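You operate a simulated robot arm through the tools that you are given. There is no shell and no other tool.

The job below is to be done with a simulated robot arm. You get a single attempt, and the scene is never put back.

Task
Wind the yellow hose on to its reel and lock the brake again.
Fine: wipe up the drips with the green cloth and put the cloth back. What is to be rubbed or washed off counts as gone when no trace of it is left.

The check looks at the end state, three seconds after you hand in, the way a careful person would. Anything else that was tipped, shoved, dropped, spilled or broken makes it a failure. Flat cloth is picked up by pressing the open fingertips on it (5 to 10 N) and closing them slowly along it; thin cloth reads only 2 to 8 mm in the jaws.

Robot
A 7-joint arm with a fingered hand, fixed in place. Base frame: the origin is on the floor under the middle of its stand, x ahead of it, y to its left, z up; the work surface is at about z = 915. Lengths are in mm, angles in rad, forces in N, time in s.
It reaches about 1164 mm from its shoulder. Its first joint turns from -2.897 to 2.897 rad. Payload 4.7 kg.
Tool frame: the origin (TCP) lies between the finger pads and is the grasp point; the fingertips stand 36 mm ahead of it; z points along the fingers, y is the line along which they close. The gripper opens to 120 mm; its body begins 42 mm behind the TCP. The gripper is a hand of 5 fingers: y runs from the thumb to the fingers, the wrist lies at [-18, -122, -210] in the tool frame, and closing takes about 1.5 s.
Orientation is that of the tool frame in the base frame, as a unit quaternion [x, y, z, w]. With the fingers straight down and the wrist toward the robot, the tool's x, y and z point along [0, 1, 0], [1, 0, 0] and [0, 0, -1] of the base frame.

Tools
- The arm moves only by the tool apply_moves. Its argument "plan" is a list that holds one entry, the list of rows, each a list of 7 numbers: the shift along the base's x, y, z in units of 25 mm (1.0 is 25 mm), then the turn, a rotation vector about the base's x, y, z in units of 4 degrees (1.0 is 4 degrees), then the closure, from 0 (fully open) to 1 (shut). In form: [[[tx, ty, tz, wx, wy, wz, grip], ...]]. A call has 1 to 20 rows; each row shifts and turns the commanded pose from where the row before left it. A call with a number of a shift or a turn outside -1 to 1 is refused whole. Rows are played at 5 a second. More than 50 mm and 0.15 rad between two rows, or a gripper value outside its range, and nothing of the call is played. A pose out of reach is approached as far as the arm can. The call stops where the force on the tool passes 40 N (or 10 N more than at its start, if that is more) or the arm is blocked; 0.2 s more then pass. The fingers move at their own pace (about 45 mm/s each) and stop on an object; they squeeze with about 24 N. The grip force told is the motor's: it shows also when the fingers shut on nothing. Time passes only in rows, and 0.2 s behind the last, so rows that do not move let the fingers close. The reply holds the time, the measured pose of the TCP, the force on the tool along the base axes, the opening and the grip force, in the units named above and with some noise, with the torque about the TCP (base axes, N m) and any sound that the robot's microphone picked up.
- Cameras (640 x 400 px; columns grow to the right, rows downward): "scene" is fixed at [379.2, -660.5, 1551.5]; the picture's right is [0.79, -0.61, 0.00], its down [-0.27, -0.35, -0.90] and it looks along [0.55, 0.71, -0.45] (base axes); focal length 360 px, centre (320, 200). "wrist" rides on the gripper at [73, -91, -143] in the tool frame; the picture's right is [-0.80, 0.28, -0.53], its down [-0.53, -0.73, 0.42] and it looks along [-0.27, 0.62, 0.74] (tool axes); focal length 234 px, centre (320, 200). There is no depth. A picture from a camera that has moved, and an enlarged one, comes with that camera's place and axes in the base frame and with its lens. The place of the scene camera against the robot may be out by one fixed shift of up to 25 mm in any direction.
- capture(camera): a new picture of that camera. The clock stands still meanwhile.
- hand_shape(shape): the hand has 5 fingers and takes this shape, open, in about a second: jaw (thumb against the fingers, like two jaws); tri (thumb and two fingers); tip (a fingertip pinch); poke (one finger out to press); point (the index stretched); flat (the hand flat); cup (the hand cupped); fist (a fist). The gripper value then closes the fingers along that shape, each until it touches; the sizes above hold for jaw. It gives what a move gives, with no picture.
- close_up(camera, box): a new picture of the part [left, top, right, bottom] of that camera's present view, enlarged. The clock stands still meanwhile.
- close_job(): hands the job in; it is judged then, once.

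Nothing tells you positions but the pictures and the camera data. Unless the task says otherwise, let go and move clear before handing in.

The tools are called as a command line: name --argument value ..., lists and objects as JSON in quotes. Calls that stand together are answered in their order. apply_moves: Moves the arm, as the interface text tells. Its arguments: {"type":"object","properties":{"plan":{"type":"array","items":{"type":"array","items":{"type":"array","items":{"type":"number"}}}}},"required":["plan"]} The other tools are called the same way: hand_shape (shape) gives the hand a shape; capture (camera) takes a picture; close_up (camera, box) takes an enlarged picture of a part of a camera's view; close_job () hands the job in.

At the start:

```text
clock: 0.0
tool_pos: [679.6, 105.4, 1313.5]
tcp_rot: [0.707, 0.707, 0.0, 0.0]
wrist_force: [-0.2, 0.2, 0.0]
ft_torque: [0.03, -0.01, -0.03]
grip_width: 119.6
grasp_force: 0.1
shape: jaw
```

scene: 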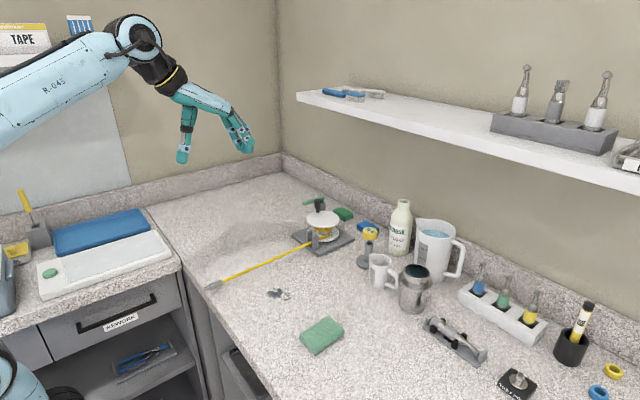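
wrist: 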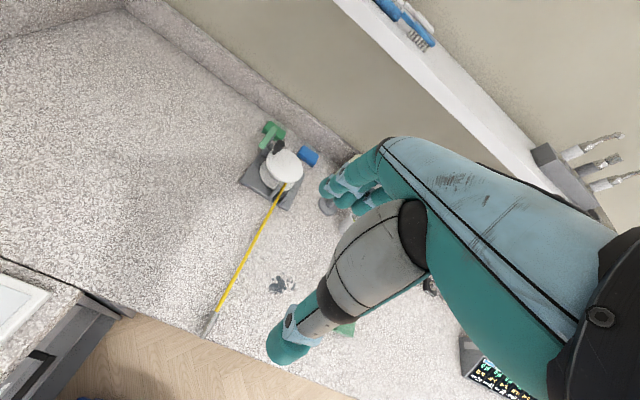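

I see a small hose reel on a grey base with the yellow hose laid out over the counter, dark drips on the counter near it and a green cloth in front. I'll look closer before moving anything.

close_up --camera "scene" --box '[260, 180, 420, 280]'

close_up --camera "scene" --box '[190, 230, 350, 330]'

close_up --camera "wrist" --box '[200, 100, 360, 200]'

close_up --camera "wrist" --box '[180, 230, 340, 330]'

close_up --camera "scene" --box '[260, 270, 420, 370]'

```text
4.00 times, centred on (340, 230) of scene
camera zoom: at [379.2, -660.5, 1551.5], right [0.79, -0.61, 0.0], down [-0.27, -0.35, -0.9], along [0.55, 0.71, -0.45], focal length 1438 px, centre (240, 80)
```

zoom: 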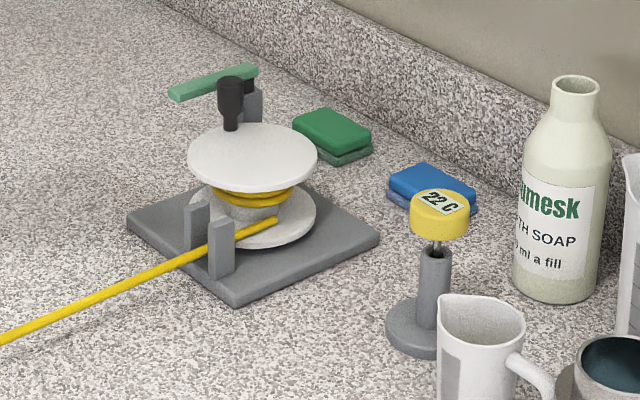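

```text
4.00 times, centred on (270, 280) of scene
camera zoom: at [379.2, -660.5, 1551.5], right [0.79, -0.61, 0.0], down [-0.27, -0.35, -0.9], along [0.55, 0.71, -0.45], focal length 1438 px, centre (520, -120)
```

zoom: 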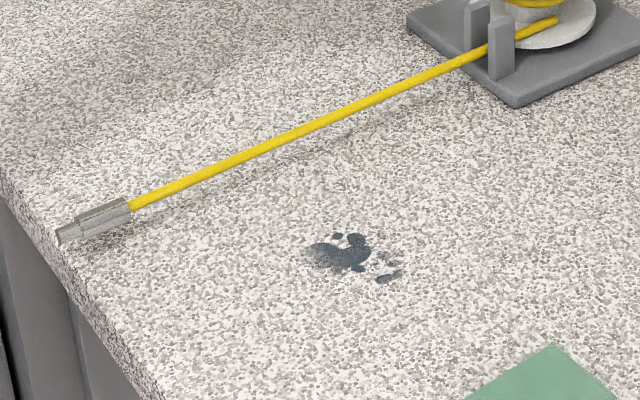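

```text
4.00 times, centred on (280, 150) of wrist
camera zoom: at [587.4, 176.4, 1457.4], right [0.28, -0.8, 0.53], down [-0.73, -0.53, -0.42], along [0.62, -0.27, -0.74], focal length 937 px, centre (480, 400)
```

zoom: 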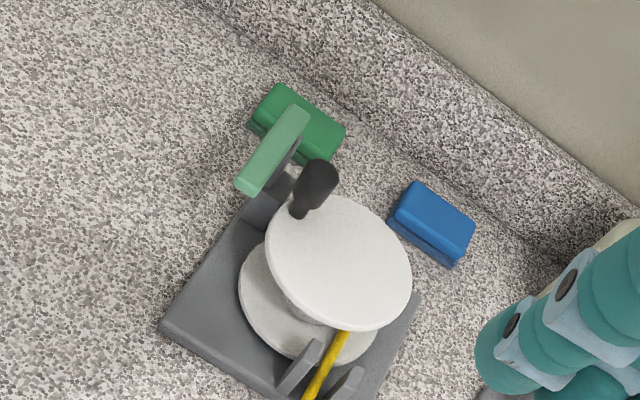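

```text
4.00 times, centred on (260, 280) of wrist
camera zoom: at [587.4, 176.4, 1457.4], right [0.28, -0.8, 0.53], down [-0.73, -0.53, -0.42], along [0.62, -0.27, -0.74], focal length 937 px, centre (560, -120)
```

zoom: 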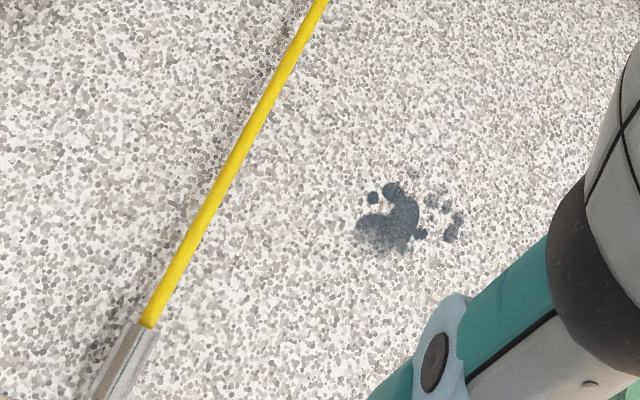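

```text
4.00 times, centred on (340, 320) of scene
camera zoom: at [379.2, -660.5, 1551.5], right [0.79, -0.61, 0.0], down [-0.27, -0.35, -0.9], along [0.55, 0.71, -0.45], focal length 1438 px, centre (240, -280)
```

zoom: 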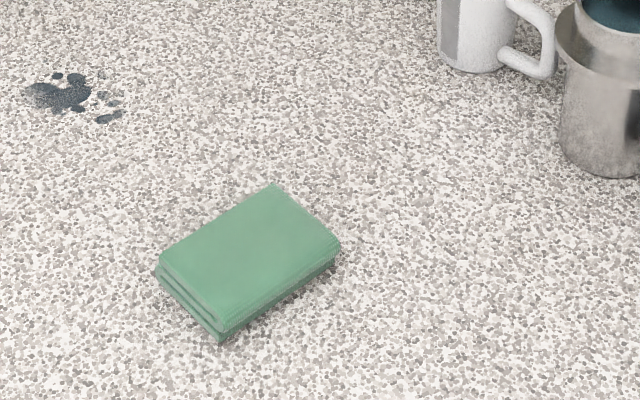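

The reel has a vertical drum with a black crank knob, two guide posts and a green lever at the back. I take it to be near (1005, 133). I'll bring the wrist camera closer to see how it works.

apply_moves --plan '[[[0.8, -0.05, -0.9, 0, 0, 0, 0], [0.8, -0.05, -0.9, 0, 0, 0, 0], [0.8, -0.05, -0.9, 0, 0, 0, 0], [0.8, -0.05, -0.9, 0, 0, 0, 0], [0.8, -0.05, -0.9, 0, 0, 0, 0], [0.8, -0.05, -0.9, 0, 0, 0, 0], [0, 0, 0, 0, 0, 0, 0]]]'

capture --camera "wrist"

capture --camera "scene"

```text
clock: 1.6
tool_pos: [798.9, 97.5, 1179.3]
tcp_rot: [0.707, 0.707, 0.0, 0.0]
wrist_force: [-0.7, -0.2, 0.1]
ft_torque: [-0.04, -0.01, 0.03]
grip_width: 119.9
grasp_force: 0.1
shape: jaw
```

```text
taken
camera wrist: at [706.3, 168.8, 1322.4], right [0.28, -0.8, 0.53], down [-0.73, -0.53, -0.42], along [0.62, -0.27, -0.74], focal length 234 px, centre (320, 200)
```

wrist: 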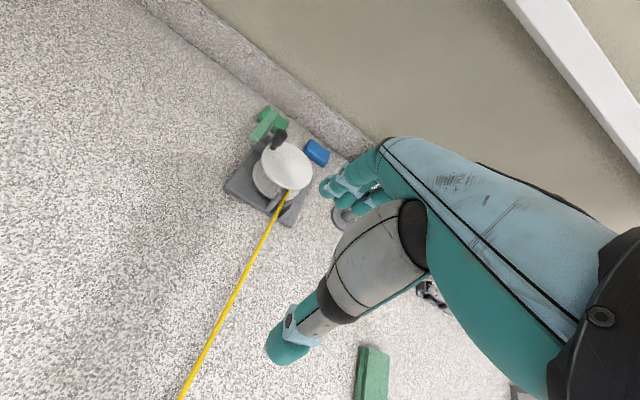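

```text
taken
```

scene: 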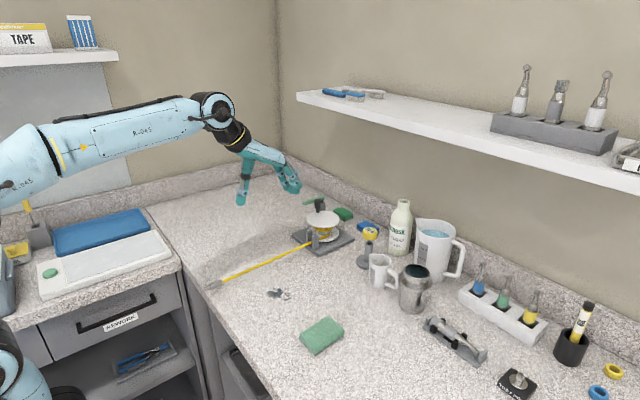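

The view is closer now; I'll enlarge the reel.

close_up --camera "wrist" --box '[200, 90, 360, 240]'

close_up --camera "scene" --box '[285, 190, 365, 260]'

```text
2.67 times, centred on (280, 165) of wrist
camera zoom: at [706.3, 168.8, 1322.4], right [0.28, -0.8, 0.53], down [-0.73, -0.53, -0.42], along [0.62, -0.27, -0.74], focal length 624 px, centre (427, 293)
```

zoom: 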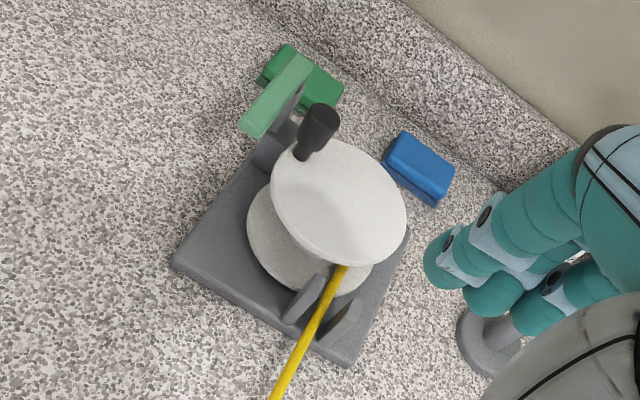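

```text
5.71 times, centred on (325, 225) of scene
camera zoom: at [379.2, -660.5, 1551.5], right [0.79, -0.61, 0.0], down [-0.27, -0.35, -0.9], along [0.55, 0.71, -0.45], focal length 2054 px, centre (291, 57)
```

zoom: 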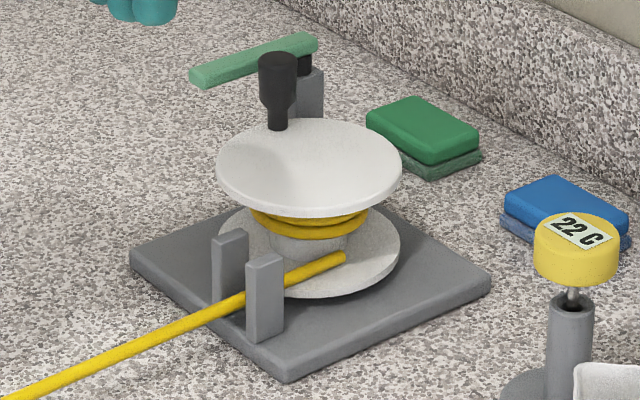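

I need a second viewpoint to fix the heights, so I'll shift the hand sideways and look again.

apply_moves --plan '[[[0.2, -0.9, 0, 0, 0, 0, 0], [0.2, -0.9, 0, 0, 0, 0, 0], [0.2, -0.9, 0, 0, 0, 0, 0], [0.2, -0.9, 0, 0, 0, 0, 0], [0.2, -0.9, 0, 0, 0, 0, 0], [0.2, -0.9, 0, 0, 0, 0, 0], [0, 0, 0, 0, 0, 0, 0]]]'

capture --camera "wrist"

```text
clock: 3.2
tool_pos: [830.6, -38.4, 1178.7]
tcp_rot: [0.707, 0.707, 0.0, 0.0]
wrist_force: [-0.2, 0.1, -0.4]
ft_torque: [-0.02, 0.03, -0.02]
grip_width: 119.7
grasp_force: 0.1
shape: jaw
```

```text
taken
camera wrist: at [738.1, 33.1, 1322.3], right [0.28, -0.8, 0.53], down [-0.73, -0.53, -0.42], along [0.62, -0.27, -0.74], focal length 234 px, centre (320, 200)
```

wrist: 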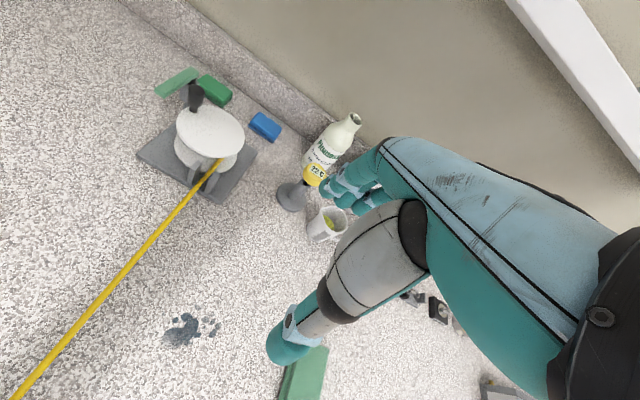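

close_up --camera "wrist" --box '[120, 50, 280, 210]'

close_up --camera "wrist" --box '[140, 50, 220, 130]'

```text
2.50 times, centred on (200, 130) of wrist
camera zoom: at [738.1, 33.1, 1322.3], right [0.28, -0.8, 0.53], down [-0.73, -0.53, -0.42], along [0.62, -0.27, -0.74], focal length 585 px, centre (620, 375)
```

zoom: 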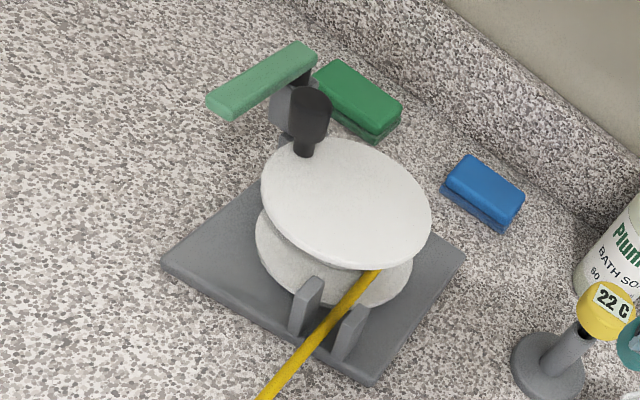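

```text
5.00 times, centred on (180, 90) of wrist
camera zoom: at [738.1, 33.1, 1322.3], right [0.28, -0.8, 0.53], down [-0.73, -0.53, -0.42], along [0.62, -0.27, -0.74], focal length 1171 px, centre (1020, 750)
```

zoom: 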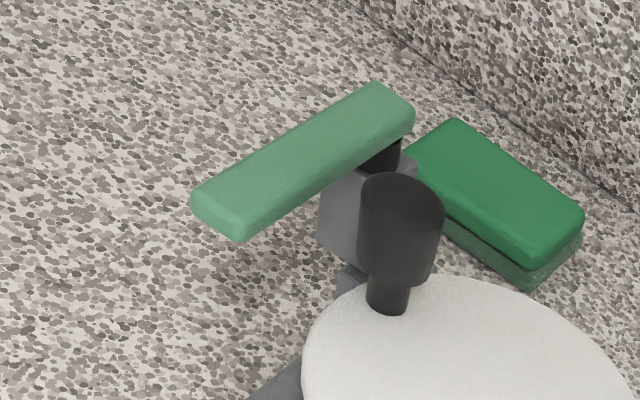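

The lever seems to sit on a vertical pin at the back post, pointing along −x. The hose runs along x on the −y side of the drum, so winding should be counter-clockwise from above. I'll get a steeper, almost overhead view to confirm.

apply_moves --plan '[[[0.85, 0.5, 0, 0, 0, 0, 0], [0.85, 0.5, 0, 0, 0, 0, 0], [0.85, 0.5, 0, 0, 0, 0, 0], [0.85, 0.5, 0, 0, 0, 0, 0], [0.85, 0.5, 0, 0, 0, 0, 0], [0.85, 0.5, 0, 0, 0, 0, 0], [0.85, 0.5, 0, 0, 0, 0, 0], [0.85, 0.5, 0, 0, 0, 0, 0], [0, 0, 0, 0, 0, 0, 0]]]'

capture --camera "wrist"

capture --camera "scene"

```text
clock: 5.2
tool_pos: [998.8, 62.5, 1178.9]
tcp_rot: [0.707, 0.707, 0.001, 0.0]
wrist_force: [0.4, 0.2, 0.0]
ft_torque: [0.02, -0.01, 0.01]
grip_width: 119.6
grasp_force: 0.0
shape: jaw
```

```text
taken
camera wrist: at [906.8, 134.8, 1321.7], right [0.28, -0.8, 0.53], down [-0.73, -0.53, -0.42], along [0.62, -0.27, -0.74], focal length 234 px, centre (320, 200)
```

wrist: 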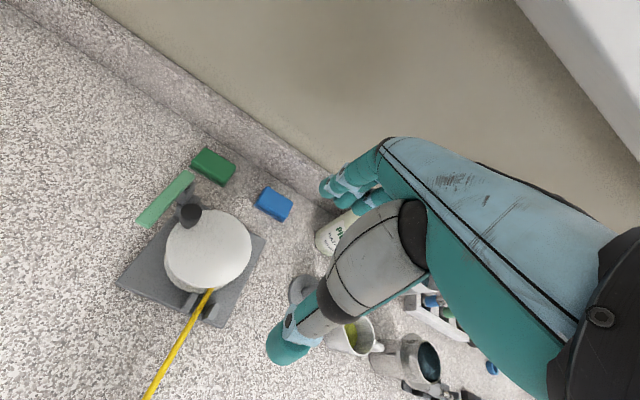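

```text
taken
```

scene: 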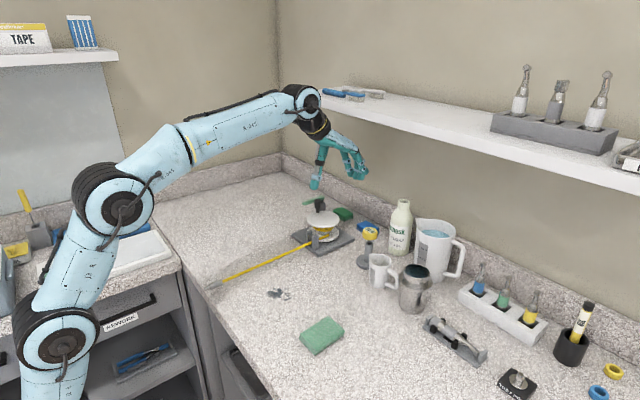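

close_up --camera "wrist" --box '[100, 140, 300, 340]'

close_up --camera "wrist" --box '[120, 150, 220, 250]'

```text
2.00 times, centred on (200, 240) of wrist
camera zoom: at [906.8, 134.8, 1321.7], right [0.28, -0.8, 0.53], down [-0.73, -0.53, -0.42], along [0.62, -0.27, -0.74], focal length 468 px, centre (560, 120)
```

zoom: 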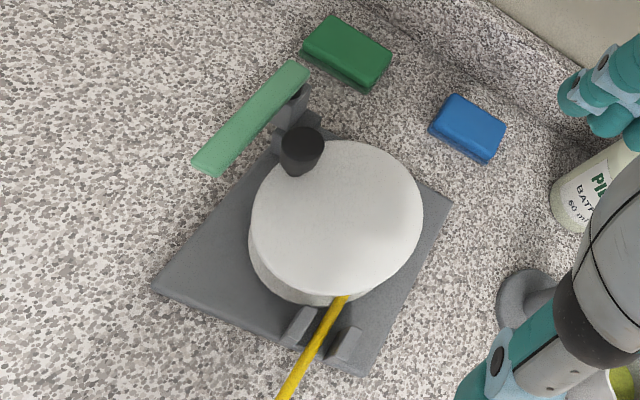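

```text
4.00 times, centred on (170, 200) of wrist
camera zoom: at [906.8, 134.8, 1321.7], right [0.28, -0.8, 0.53], down [-0.73, -0.53, -0.42], along [0.62, -0.27, -0.74], focal length 937 px, centre (920, 200)
```

zoom: 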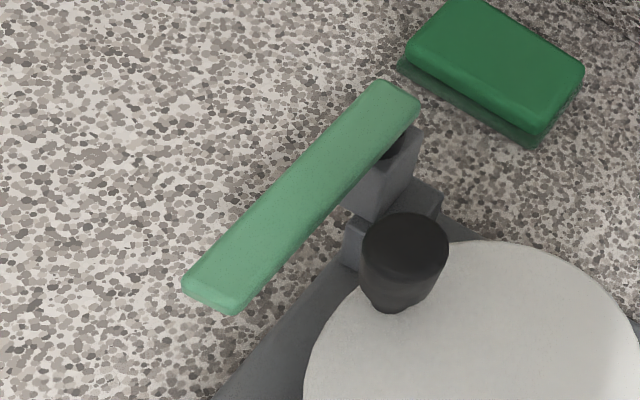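

Lever spans x≈993–1076 at y≈208 with its pin at the +x end. The knob is near (1027, 175) with its top at about z=1029, and the disc centre is near (1008, 134). I'll try the fingertip pinch shape and see where the fingers end up.

hand_shape --shape "tip"

capture --camera "wrist"

close_up --camera "scene" --box '[270, 70, 400, 260]'

```text
clock: 6.1
tool_pos: [998.0, 61.6, 1178.6]
tcp_rot: [0.707, 0.707, -0.001, 0.001]
wrist_force: [-0.5, -0.3, 0.0]
ft_torque: [-0.02, 0.01, 0.02]
grip_width: 120.0
grasp_force: 0.0
shape: tip
```

```text
taken
camera wrist: at [906.5, 134.6, 1321.9], right [0.28, -0.8, 0.53], down [-0.73, -0.53, -0.42], along [0.62, -0.27, -0.74], focal length 234 px, centre (320, 200)
```

wrist: 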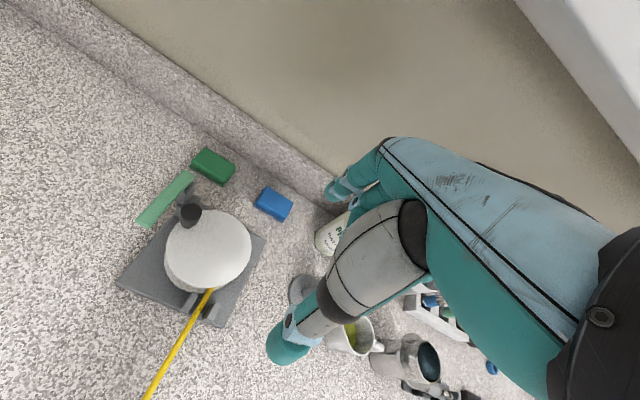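

```text
2.11 times, centred on (335, 165) of scene
camera zoom: at [379.2, -660.5, 1551.5], right [0.79, -0.61, 0.0], down [-0.27, -0.35, -0.9], along [0.55, 0.71, -0.45], focal length 757 px, centre (288, 274)
```

zoom: 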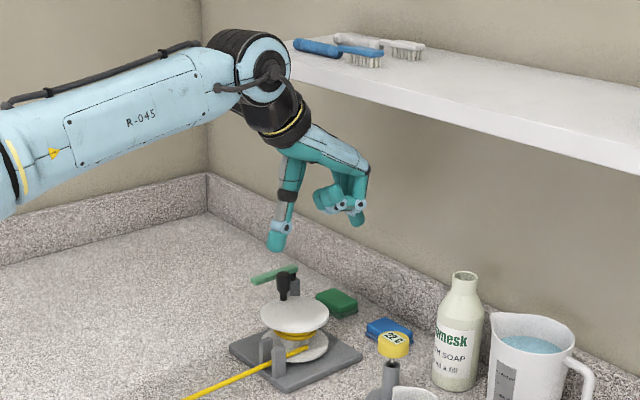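

The thumb and index stretch out with the other fingers folded, so the hand is narrow enough beside the lever. I'll move above the knob and check the alignment before going down.

apply_moves --plan '[[[0.235, 0.91, -0.55, 0, 0, 0, 0], [0.235, 0.91, -0.55, 0, 0, 0, 0], [0.235, 0.91, -0.55, 0, 0, 0, 0], [0.235, 0.91, -0.55, 0, 0, 0, 0], [0.235, 0.91, -0.55, 0, 0, 0, 0], [0, 0, 0, 0, 0, 0, 0]]]'

capture --camera "wrist"

close_up --camera "scene" --box '[270, 130, 390, 260]'

```text
clock: 7.5
tool_pos: [1028.8, 176.9, 1111.2]
tcp_rot: [0.707, 0.708, 0.0, 0.001]
wrist_force: [-0.2, -0.2, 0.6]
ft_torque: [-0.01, 0.0, -0.02]
grip_width: 119.5
grasp_force: 0.1
shape: tip
```

```text
taken
camera wrist: at [937.0, 249.4, 1255.1], right [0.28, -0.8, 0.53], down [-0.73, -0.53, -0.42], along [0.62, -0.27, -0.74], focal length 234 px, centre (320, 200)
```

wrist: 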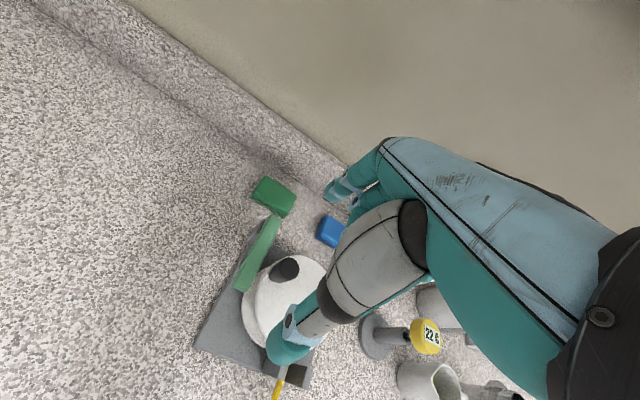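

```text
3.08 times, centred on (330, 195) of scene
camera zoom: at [379.2, -660.5, 1551.5], right [0.79, -0.61, 0.0], down [-0.27, -0.35, -0.9], along [0.55, 0.71, -0.45], focal length 1106 px, centre (289, 215)
```

zoom: 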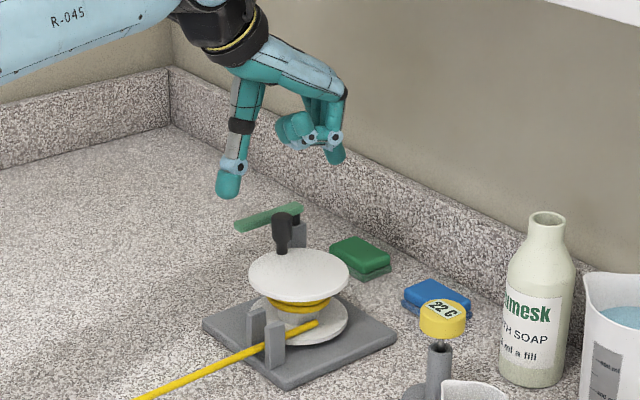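

The knob lies right under the pinch point. I'll go down around it, check, then close on it.

apply_moves --plan '[[[-0.06, -0.04, -0.65, 0, 0, 0, 0.2], [0, 0, -0.65, 0, 0, 0, 0.2], [0, 0, -0.65, 0, 0, 0, 0.2], [0, 0, -0.65, 0, 0, 0, 0.2], [0, 0, 0, 0, 0, 0, 0.2]]]'

capture --camera "wrist"

close_up --camera "scene" --box '[270, 150, 380, 260]'

```text
clock: 8.7
tool_pos: [1025.8, 174.2, 1045.5]
tcp_rot: [0.707, 0.707, -0.001, 0.0]
wrist_force: [0.6, 0.1, 0.1]
ft_torque: [0.01, 0.02, 0.03]
grip_width: 96.1
grasp_force: 0.1
shape: tip
```

```text
taken
camera wrist: at [934.5, 246.7, 1189.3], right [0.28, -0.8, 0.53], down [-0.73, -0.53, -0.42], along [0.62, -0.27, -0.74], focal length 234 px, centre (320, 200)
```

wrist: 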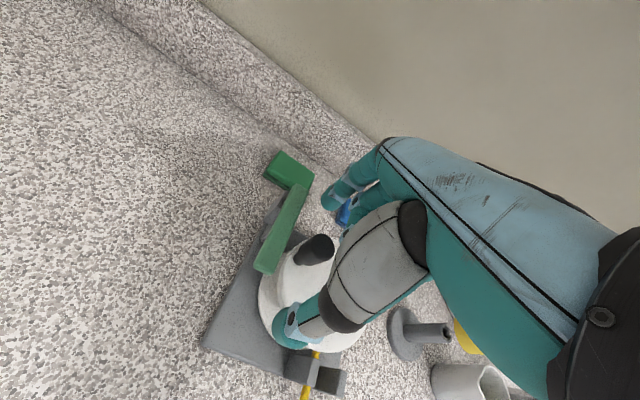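

```text
3.64 times, centred on (325, 205) of scene
camera zoom: at [379.2, -660.5, 1551.5], right [0.79, -0.61, 0.0], down [-0.27, -0.35, -0.9], along [0.55, 0.71, -0.45], focal length 1307 px, centre (302, 182)
```

zoom: 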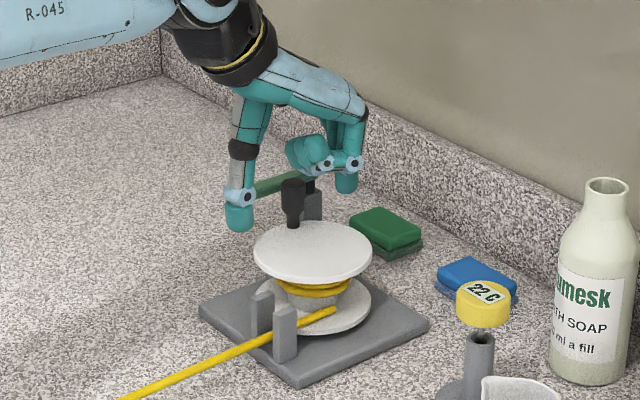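

The knob is centred between thumb and index. Closing on it now.

apply_moves --plan '[[[0, 0, 0, 0, 0, 0, 0.5], [0, 0, 0, 0, 0, 0, 0.7], [0, 0, 0, 0, 0, 0, 0.85], [0, 0, 0, 0, 0, 0, 1], [0, 0, 0, 0, 0, 0, 1], [0, 0, 0, 0, 0, 0, 1], [0, 0, 0, 0, 0, 0, 1], [0, 0, 0, 0, 0, 0, 1]]]'

close_up --camera "scene" --box '[270, 150, 380, 260]'

capture --camera "wrist"

```text
clock: 10.5
tool_pos: [1026.1, 175.1, 1045.5]
tcp_rot: [0.708, 0.706, 0.0, 0.001]
wrist_force: [-1.4, -0.9, -2.1]
ft_torque: [-0.04, 0.0, -0.04]
grip_width: 16.0
grasp_force: 23.7
shape: tip
```

```text
3.64 times, centred on (325, 205) of scene
camera zoom: at [379.2, -660.5, 1551.5], right [0.79, -0.61, 0.0], down [-0.27, -0.35, -0.9], along [0.55, 0.71, -0.45], focal length 1307 px, centre (302, 182)
```

zoom: 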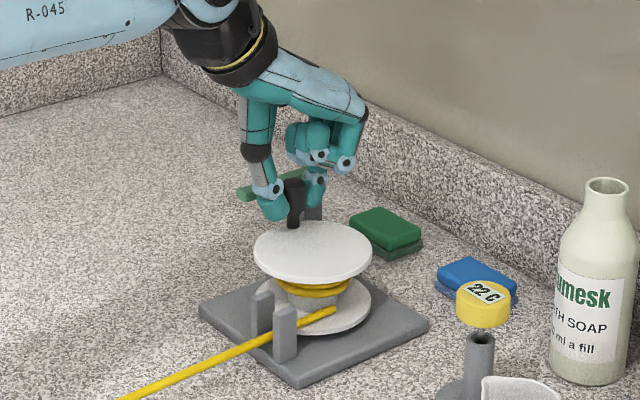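

```text
taken
camera wrist: at [934.6, 246.5, 1189.2], right [0.28, -0.8, 0.53], down [-0.73, -0.53, -0.42], along [0.62, -0.27, -0.74], focal length 234 px, centre (320, 200)
```

wrist: 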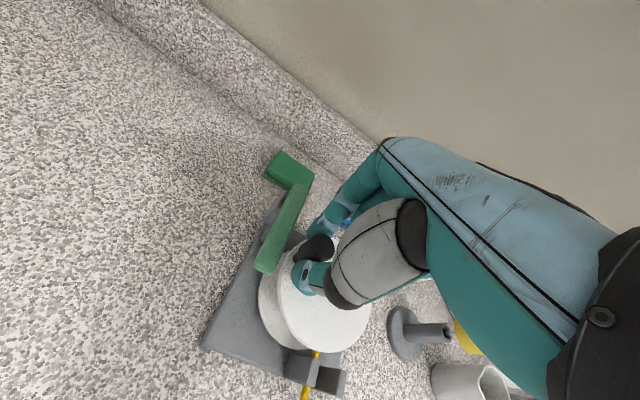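

The knob is held (16 mm). I'll try a small counter-clockwise turn to find out whether the brake is on.

apply_moves --plan '[[[-0.15, 0.06, 0, 0, 0, 0, 1], [-0.15, 0.05, 0, 0, 0, 0, 1], [0, 0, 0, 0, 0, 0, 1]]]'

close_up --camera "scene" --box '[270, 150, 380, 260]'

```text
clock: 11.3
tool_pos: [1019.7, 176.2, 1044.6]
tcp_rot: [0.708, 0.706, 0.0, 0.0]
wrist_force: [16.1, -8.6, -0.4]
ft_torque: [-0.22, -0.67, -0.08]
grip_width: 15.6
grasp_force: 23.6
shape: tip
```

```text
3.64 times, centred on (325, 205) of scene
camera zoom: at [379.2, -660.5, 1551.5], right [0.79, -0.61, 0.0], down [-0.27, -0.35, -0.9], along [0.55, 0.71, -0.45], focal length 1307 px, centre (302, 182)
```

zoom: 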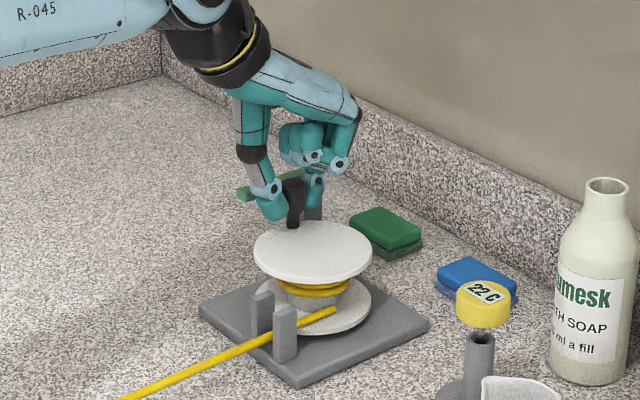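

The knob resists at 18 N and does not turn, so the brake is locked in its present position. I'll ease back, let go and look at how the lever pivots.

apply_moves --plan '[[[0.15, -0.05, 0, 0, 0, 0, 1], [0.12, -0.05, 0, 0, 0, 0, 1], [0, 0, 0, 0, 0, 0, 0.6], [0, 0, 0, 0, 0, 0, 0.2], [0, 0, 0, 0, 0, 0, 0.2], [0, 0, 0, 0, 0, 0, 0.2], [0, 0, 0.9, 0, 0, 0, 0.2], [0, 0, 0.9, 0, 0, 0, 0.2], [-0.6, -0.6, 0.6, 0, 0, 0, 0.2], [-0.6, -0.6, 0.6, 0, 0, 0, 0.2], [-0.6, -0.6, 0, 0, 0, 0, 0.2], [-0.6, -0.6, 0, 0, 0, 0, 0.2], [-0.6, -0.6, 0, 0, 0, 0, 0.2], [0, 0, 0, 0, 0, 0, 0.2]]]'

capture --camera "wrist"

close_up --camera "scene" --box '[295, 185, 365, 235]'

```text
clock: 14.3
tool_pos: [950.5, 99.9, 1120.0]
tcp_rot: [0.707, 0.707, 0.0, 0.0]
wrist_force: [0.5, 0.0, -0.1]
ft_torque: [0.03, 0.03, 0.01]
grip_width: 95.8
grasp_force: 0.1
shape: tip
```

```text
taken
camera wrist: at [858.1, 171.0, 1263.6], right [0.28, -0.8, 0.53], down [-0.73, -0.53, -0.42], along [0.62, -0.27, -0.74], focal length 234 px, centre (320, 200)
```

wrist: 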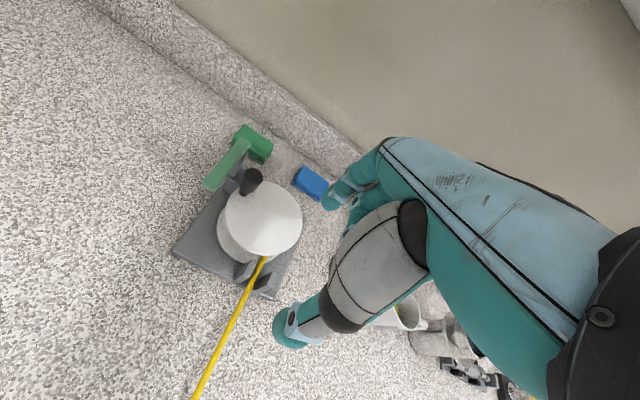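

```text
8.00 times, centred on (330, 210) of scene
camera zoom: at [379.2, -660.5, 1551.5], right [0.79, -0.61, 0.0], down [-0.27, -0.35, -0.9], along [0.55, 0.71, -0.45], focal length 2876 px, centre (240, 120)
```

zoom: 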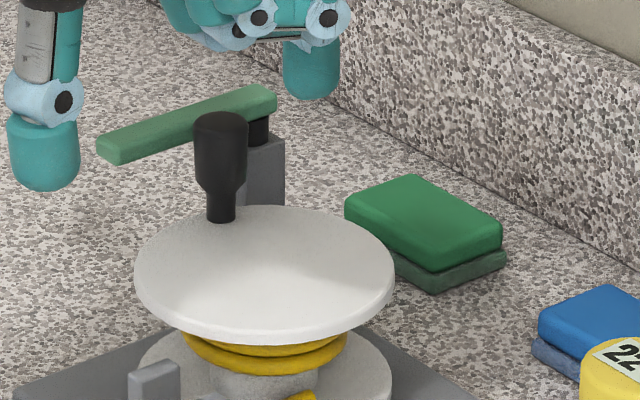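

The lever sits on a vertical pin, so it swings sideways; the free side is +y, away from the disc. I'll bring the index fingertip down on the disc side of its free end and push it gently outwards.

apply_moves --plan '[[[-0.05, 0.88, 0, 0, 0, 0, 0.2], [-0.05, 0.88, 0, 0, 0, 0, 0.2], [-0.05, 0.88, 0, 0, 0, 0, 0.2], [-0.05, 0.86, 0, 0, 0, 0, 0.2], [0, 0, -0.9, 0, 0, 0, 0.2], [0, 0, -0.9, 0, 0, 0, 0.2], [0, 0, -0.9, 0, 0, 0, 0.2], [0, 0, -0.36, 0, 0, 0, 0.2], [0, 0, 0, 0, 0, 0, 0.2]]]'

capture --camera "wrist"

close_up --camera "scene" --box '[270, 170, 370, 240]'

```text
clock: 16.3
tool_pos: [947.2, 189.2, 1044.6]
tcp_rot: [0.707, 0.707, 0.001, 0.001]
wrist_force: [-0.5, 0.3, 0.4]
ft_torque: [0.01, 0.01, 0.04]
grip_width: 95.9
grasp_force: 0.0
shape: tip
```

```text
taken
camera wrist: at [854.9, 260.1, 1187.8], right [0.28, -0.8, 0.53], down [-0.73, -0.53, -0.42], along [0.62, -0.27, -0.74], focal length 234 px, centre (320, 200)
```

wrist: 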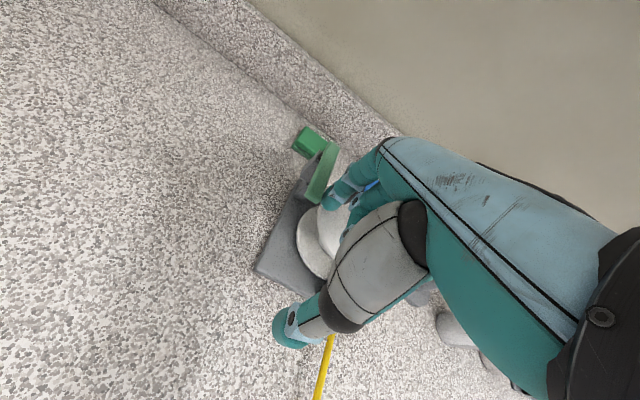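

```text
5.71 times, centred on (320, 205) of scene
camera zoom: at [379.2, -660.5, 1551.5], right [0.79, -0.61, 0.0], down [-0.27, -0.35, -0.9], along [0.55, 0.71, -0.45], focal length 2054 px, centre (320, 171)
```

zoom: 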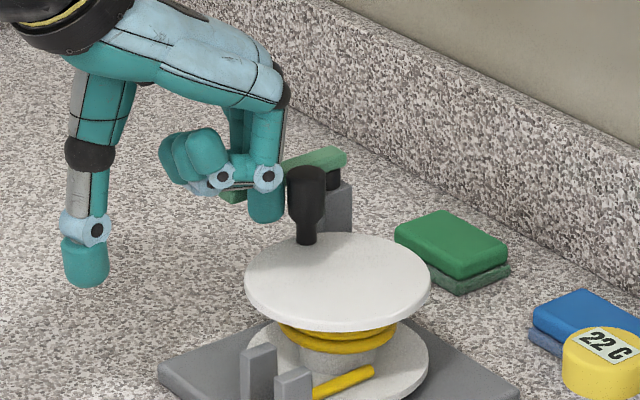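

The index tip is beside the lever's end, on the disc side. Pushing gently toward +y.

apply_moves --plan '[[[0, 0.25, 0, 0, 0, 0, 0.2], [0, 0.25, 0, 0, 0, 0, 0.2], [0, 0.25, 0, 0, 0, 0, 0.2], [0.02, 0.2, 0, 0, 0, 0, 0.2], [0, 0, 0, 0, 0, 0, 0.2]]]'

capture --camera "wrist"

close_up --camera "scene" --box '[270, 170, 370, 240]'

```text
clock: 17.5
tool_pos: [946.0, 211.0, 1042.0]
tcp_rot: [0.707, 0.707, 0.0, 0.001]
wrist_force: [0.1, 0.5, 0.8]
ft_torque: [0.01, -0.03, -0.03]
grip_width: 95.8
grasp_force: 0.0
shape: tip
```

```text
taken
camera wrist: at [854.7, 284.2, 1186.3], right [0.28, -0.8, 0.53], down [-0.73, -0.53, -0.42], along [0.62, -0.27, -0.74], focal length 234 px, centre (320, 200)
```

wrist: 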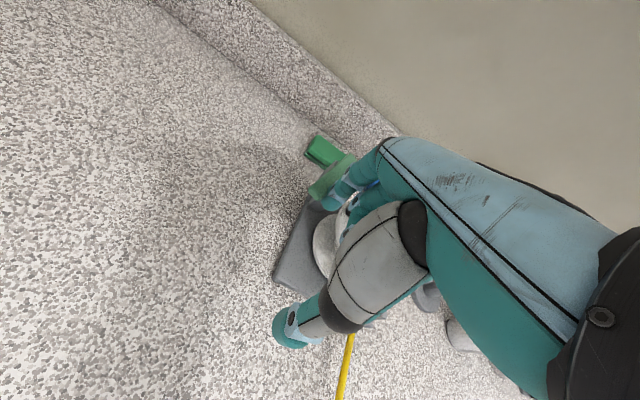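

```text
5.71 times, centred on (320, 205) of scene
camera zoom: at [379.2, -660.5, 1551.5], right [0.79, -0.61, 0.0], down [-0.27, -0.35, -0.9], along [0.55, 0.71, -0.45], focal length 2054 px, centre (320, 171)
```

zoom: 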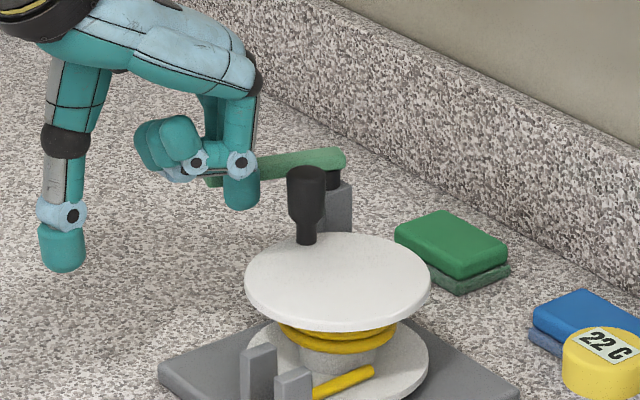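

The lever is turning easily outwards. I'll follow its arc.

apply_moves --plan '[[[0.05, 0.35, 0.02, 0, 0, 0, 0.2], [0.05, 0.35, 0.02, 0, 0, 0, 0.2], [0.13, 0.32, 0, 0, 0, 0, 0.2], [0.14, 0.32, 0, 0, 0, 0, 0.2], [0.21, 0.28, 0, 0, 0, 0, 0.2], [0.22, 0.27, 0, 0, 0, 0, 0.2], [0, 0, 0, 0, 0, 0, 0.2]]]'

capture --camera "wrist"

close_up --camera "scene" --box '[270, 160, 370, 230]'

```text
clock: 19.1
tool_pos: [965.4, 257.0, 1046.8]
tcp_rot: [0.707, 0.707, 0.0, 0.001]
wrist_force: [-19.2, -32.1, 11.2]
ft_torque: [-0.57, -0.17, -1.52]
grip_width: 73.1
grasp_force: 0.2
shape: tip
```

```text
taken
camera wrist: at [874.1, 328.7, 1190.0], right [0.28, -0.8, 0.53], down [-0.73, -0.53, -0.43], along [0.62, -0.27, -0.74], focal length 234 px, centre (320, 200)
```

wrist: 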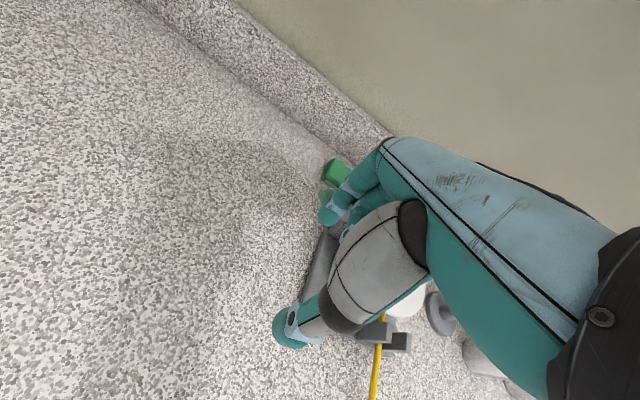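

```text
5.71 times, centred on (320, 195) of scene
camera zoom: at [379.2, -660.5, 1551.5], right [0.79, -0.61, 0.0], down [-0.27, -0.35, -0.9], along [0.55, 0.71, -0.45], focal length 2054 px, centre (320, 229)
```

zoom: 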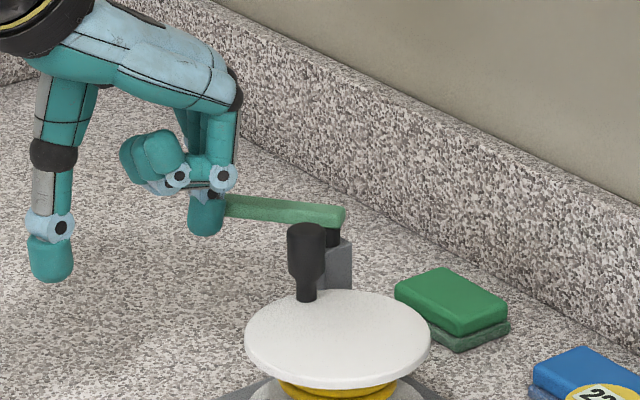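

The lever has reached its stop at roughly 40°. I'll back off, rise clear and see whether it stays there.

apply_moves --plan '[[[-0.2, -0.35, 0, 0, 0, 0, 0.2], [-0.2, -0.35, 0, 0, 0, 0, 0.2], [-0.1, -0.2, 0, 0, 0, 0, 0.2], [0, 0, 0.8, 0, 0, 0, 0.2], [0, 0, 0.8, 0, 0, 0, 0.2], [0, 0, 0.8, 0, 0, 0, 0.2], [-0.1, -0.8, 0.2, 0, 0, 0, 0.2], [-0.1, -0.8, 0.2, 0, 0, 0, 0.2], [-0.1, -0.8, 0, 0, 0, 0, 0.2], [-0.1, -0.8, 0, 0, 0, 0, 0.2], [0, 0, 0, 0, 0, 0, 0.2]]]'

capture --camera "wrist"

close_up --camera "scene" --box '[270, 170, 370, 240]'

```text
clock: 21.5
tool_pos: [944.5, 153.9, 1113.2]
tcp_rot: [0.707, 0.707, 0.0, 0.0]
wrist_force: [-0.7, -0.5, -0.6]
ft_torque: [0.02, 0.0, -0.01]
grip_width: 95.7
grasp_force: 0.1
shape: tip
```

```text
taken
camera wrist: at [853.0, 226.7, 1256.9], right [0.28, -0.8, 0.53], down [-0.73, -0.53, -0.42], along [0.62, -0.27, -0.74], focal length 234 px, centre (320, 200)
```

wrist: 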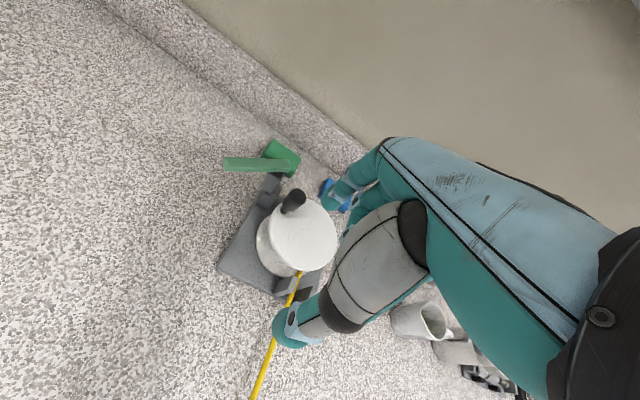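

```text
5.71 times, centred on (320, 205) of scene
camera zoom: at [379.2, -660.5, 1551.5], right [0.79, -0.61, 0.0], down [-0.27, -0.35, -0.9], along [0.55, 0.71, -0.45], focal length 2054 px, centre (320, 171)
```

zoom: 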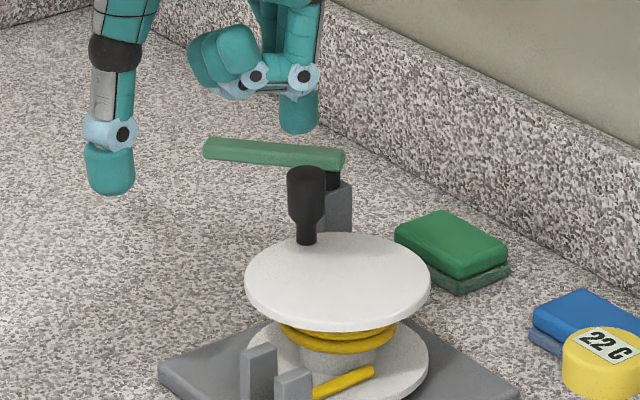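

The lever stays released at about 49° from where it was. Back to the knob to grip it again.

apply_moves --plan '[[[0.83, 0.21, 0, 0, 0, 0, 0.2], [0.83, 0.21, 0, 0, 0, 0, 0.2], [0.83, 0.21, 0, 0, 0, 0, 0.2], [0.79, 0.21, 0, 0, 0, 0, 0.2], [0, 0, -0.9, 0, 0, 0, 0.2], [0, 0, -0.9, 0, 0, 0, 0.2], [0, 0, -0.9, 0, 0, 0, 0.2], [0, 0, 0, 0, 0, 0, 0.6], [0, 0, 0, 0, 0, 0, 1], [0, 0, 0, 0, 0, 0, 1], [0, 0, 0, 0, 0, 0, 1], [0, 0, 0, 0, 0, 0, 1], [0, 0, 0, 0, 0, 0, 1]]]'

close_up --camera "scene" --box '[270, 160, 370, 240]'

```text
clock: 24.3
tool_pos: [1026.5, 176.9, 1043.7]
tcp_rot: [0.707, 0.707, 0.0, 0.0]
wrist_force: [0.1, 0.4, -2.0]
ft_torque: [0.03, -0.04, 0.01]
grip_width: 16.2
grasp_force: 23.7
shape: tip
```

```text
5.00 times, centred on (320, 200) of scene
camera zoom: at [379.2, -660.5, 1551.5], right [0.79, -0.61, 0.0], down [-0.27, -0.35, -0.9], along [0.55, 0.71, -0.45], focal length 1797 px, centre (320, 200)
```

zoom: 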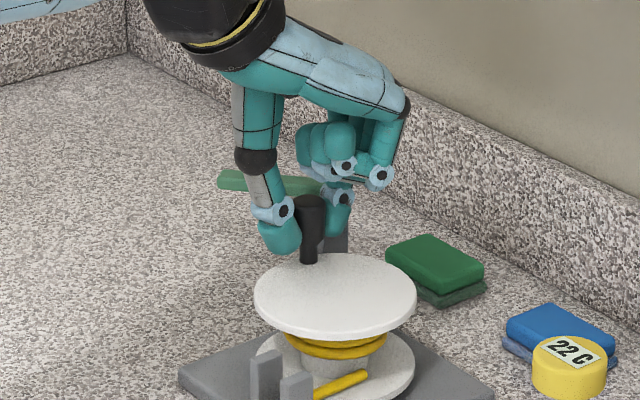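

Knob gripped. A small counter-clockwise test turn to see it moves freely.

apply_moves --plan '[[[-0.16, 0.06, 0, 0, 0, 0, 1], [-0.16, 0.05, 0, 0, 0, 0, 1], [-0.16, 0.03, 0, 0, 0, 0, 1], [-0.16, 0.01, 0, 0, 0, 0, 1], [0, 0, 0, 0, 0, 0, 1]]]'

close_up --camera "scene" --box '[270, 160, 370, 240]'

capture --camera "scene"

```text
clock: 25.5
tool_pos: [1011.3, 179.6, 1047.9]
tcp_rot: [0.707, 0.707, 0.001, 0.001]
wrist_force: [25.1, -2.4, 0.7]
ft_torque: [-0.02, -0.92, 0.05]
grip_width: 16.2
grasp_force: 23.8
shape: tip
```

```text
5.00 times, centred on (320, 200) of scene
camera zoom: at [379.2, -660.5, 1551.5], right [0.79, -0.61, 0.0], down [-0.27, -0.35, -0.9], along [0.55, 0.71, -0.45], focal length 1797 px, centre (320, 200)
```

zoom: 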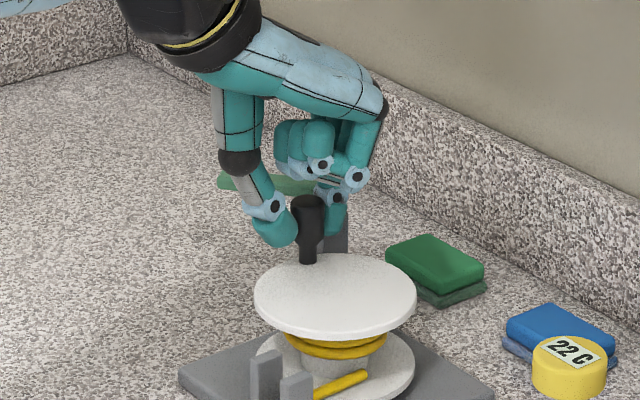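

```text
taken
```

scene: 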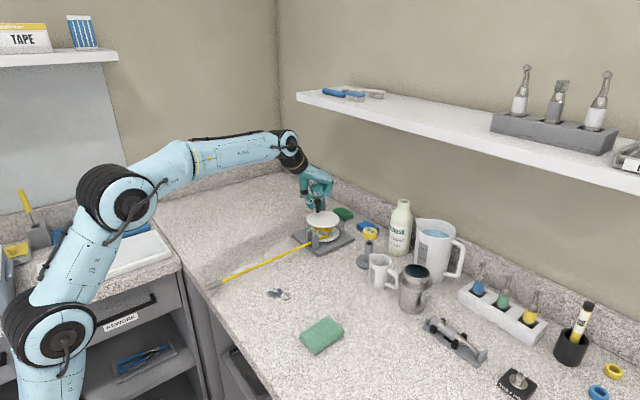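

The knob still does not give at 25 N, so I'm not convinced the brake is off. I'll relax, let go and study the brake mechanism more closely.

apply_moves --plan '[[[0.2, -0.03, 0, 0, 0, 0, 1], [0.2, -0.03, 0, 0, 0, 0, 1], [0.18, -0.03, 0, 0, 0, 0, 1], [0, 0, 0, 0, 0, 0, 0.6], [0, 0, 0, 0, 0, 0, 0.2], [0, 0, 0, 0, 0, 0, 0.2], [0, 0, 0, 0, 0, 0, 0.2], [0, 0, 0.9, 0, 0, 0, 0.2], [0, 0, 0.9, 0, 0, 0, 0.2], [0, -0.9, 0.9, 0, 0, 0, 0.2], [0, -0.9, 0.5, 0, 0, 0, 0.2], [0, -0.9, 0, 0, 0, 0, 0.2], [0, -0.9, 0, 0, 0, 0, 0.2], [0, -0.9, 0, 0, 0, 0, 0.2], [0, 0, 0, 0, 0, 0, 0.2]]]'

capture --camera "wrist"

close_up --camera "scene" --box '[290, 190, 360, 255]'

```text
clock: 28.7
tool_pos: [1026.0, 67.0, 1126.3]
tcp_rot: [0.707, 0.707, 0.0, -0.001]
wrist_force: [0.3, -0.6, -0.3]
ft_torque: [0.02, 0.01, -0.02]
grip_width: 95.5
grasp_force: 0.1
shape: tip
```

```text
taken
camera wrist: at [934.5, 138.6, 1270.2], right [0.28, -0.8, 0.53], down [-0.73, -0.53, -0.42], along [0.62, -0.27, -0.74], focal length 234 px, centre (320, 200)
```

wrist: 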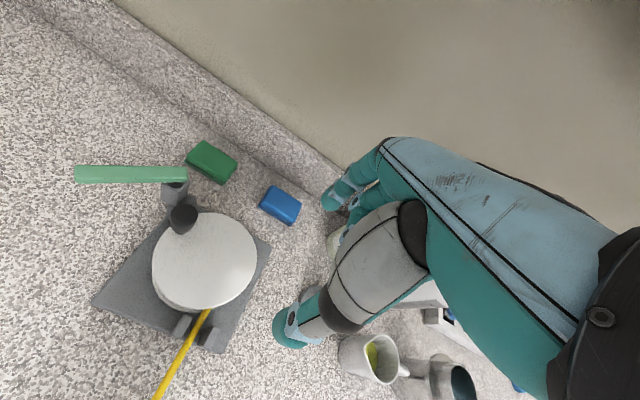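

```text
6.15 times, centred on (325, 222) of scene
camera zoom: at [379.2, -660.5, 1551.5], right [0.79, -0.61, 0.0], down [-0.27, -0.35, -0.9], along [0.55, 0.71, -0.45], focal length 2212 px, centre (289, 62)
```

zoom: 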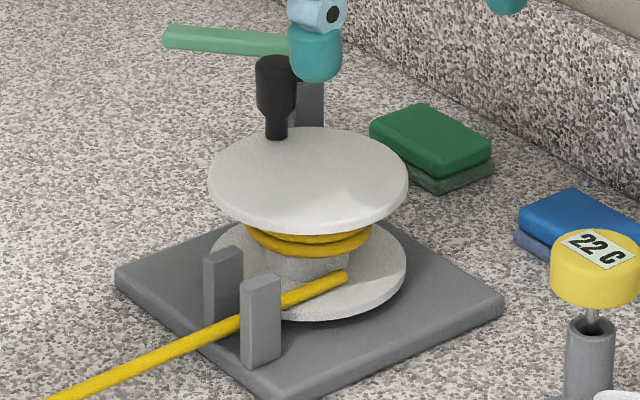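

close_up --camera "wrist" --box '[60, 130, 240, 250]'

close_up --camera "wrist" --box '[80, 180, 280, 370]'

```text
3.33 times, centred on (150, 190) of wrist
camera zoom: at [934.5, 138.6, 1270.2], right [0.28, -0.8, 0.53], down [-0.73, -0.53, -0.42], along [0.62, -0.27, -0.74], focal length 781 px, centre (887, 233)
```

zoom: 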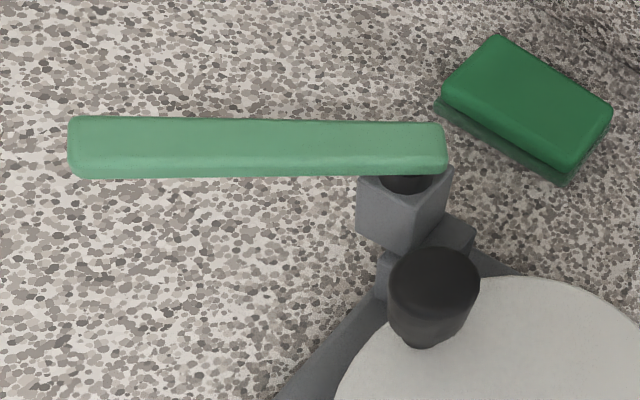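

```text
2.11 times, centred on (180, 275) of wrist
camera zoom: at [934.5, 138.6, 1270.2], right [0.28, -0.8, 0.53], down [-0.73, -0.53, -0.42], along [0.62, -0.27, -0.74], focal length 493 px, centre (615, 42)
```

zoom: 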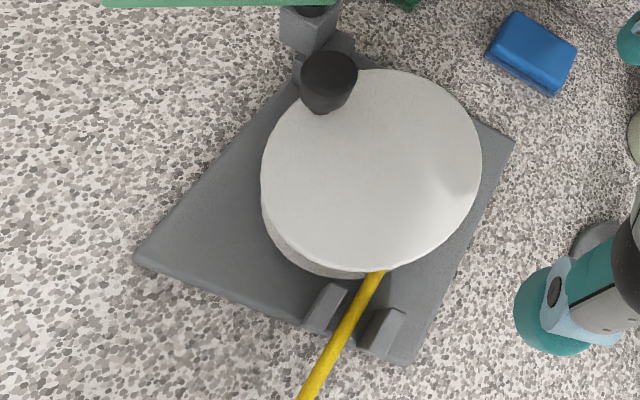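

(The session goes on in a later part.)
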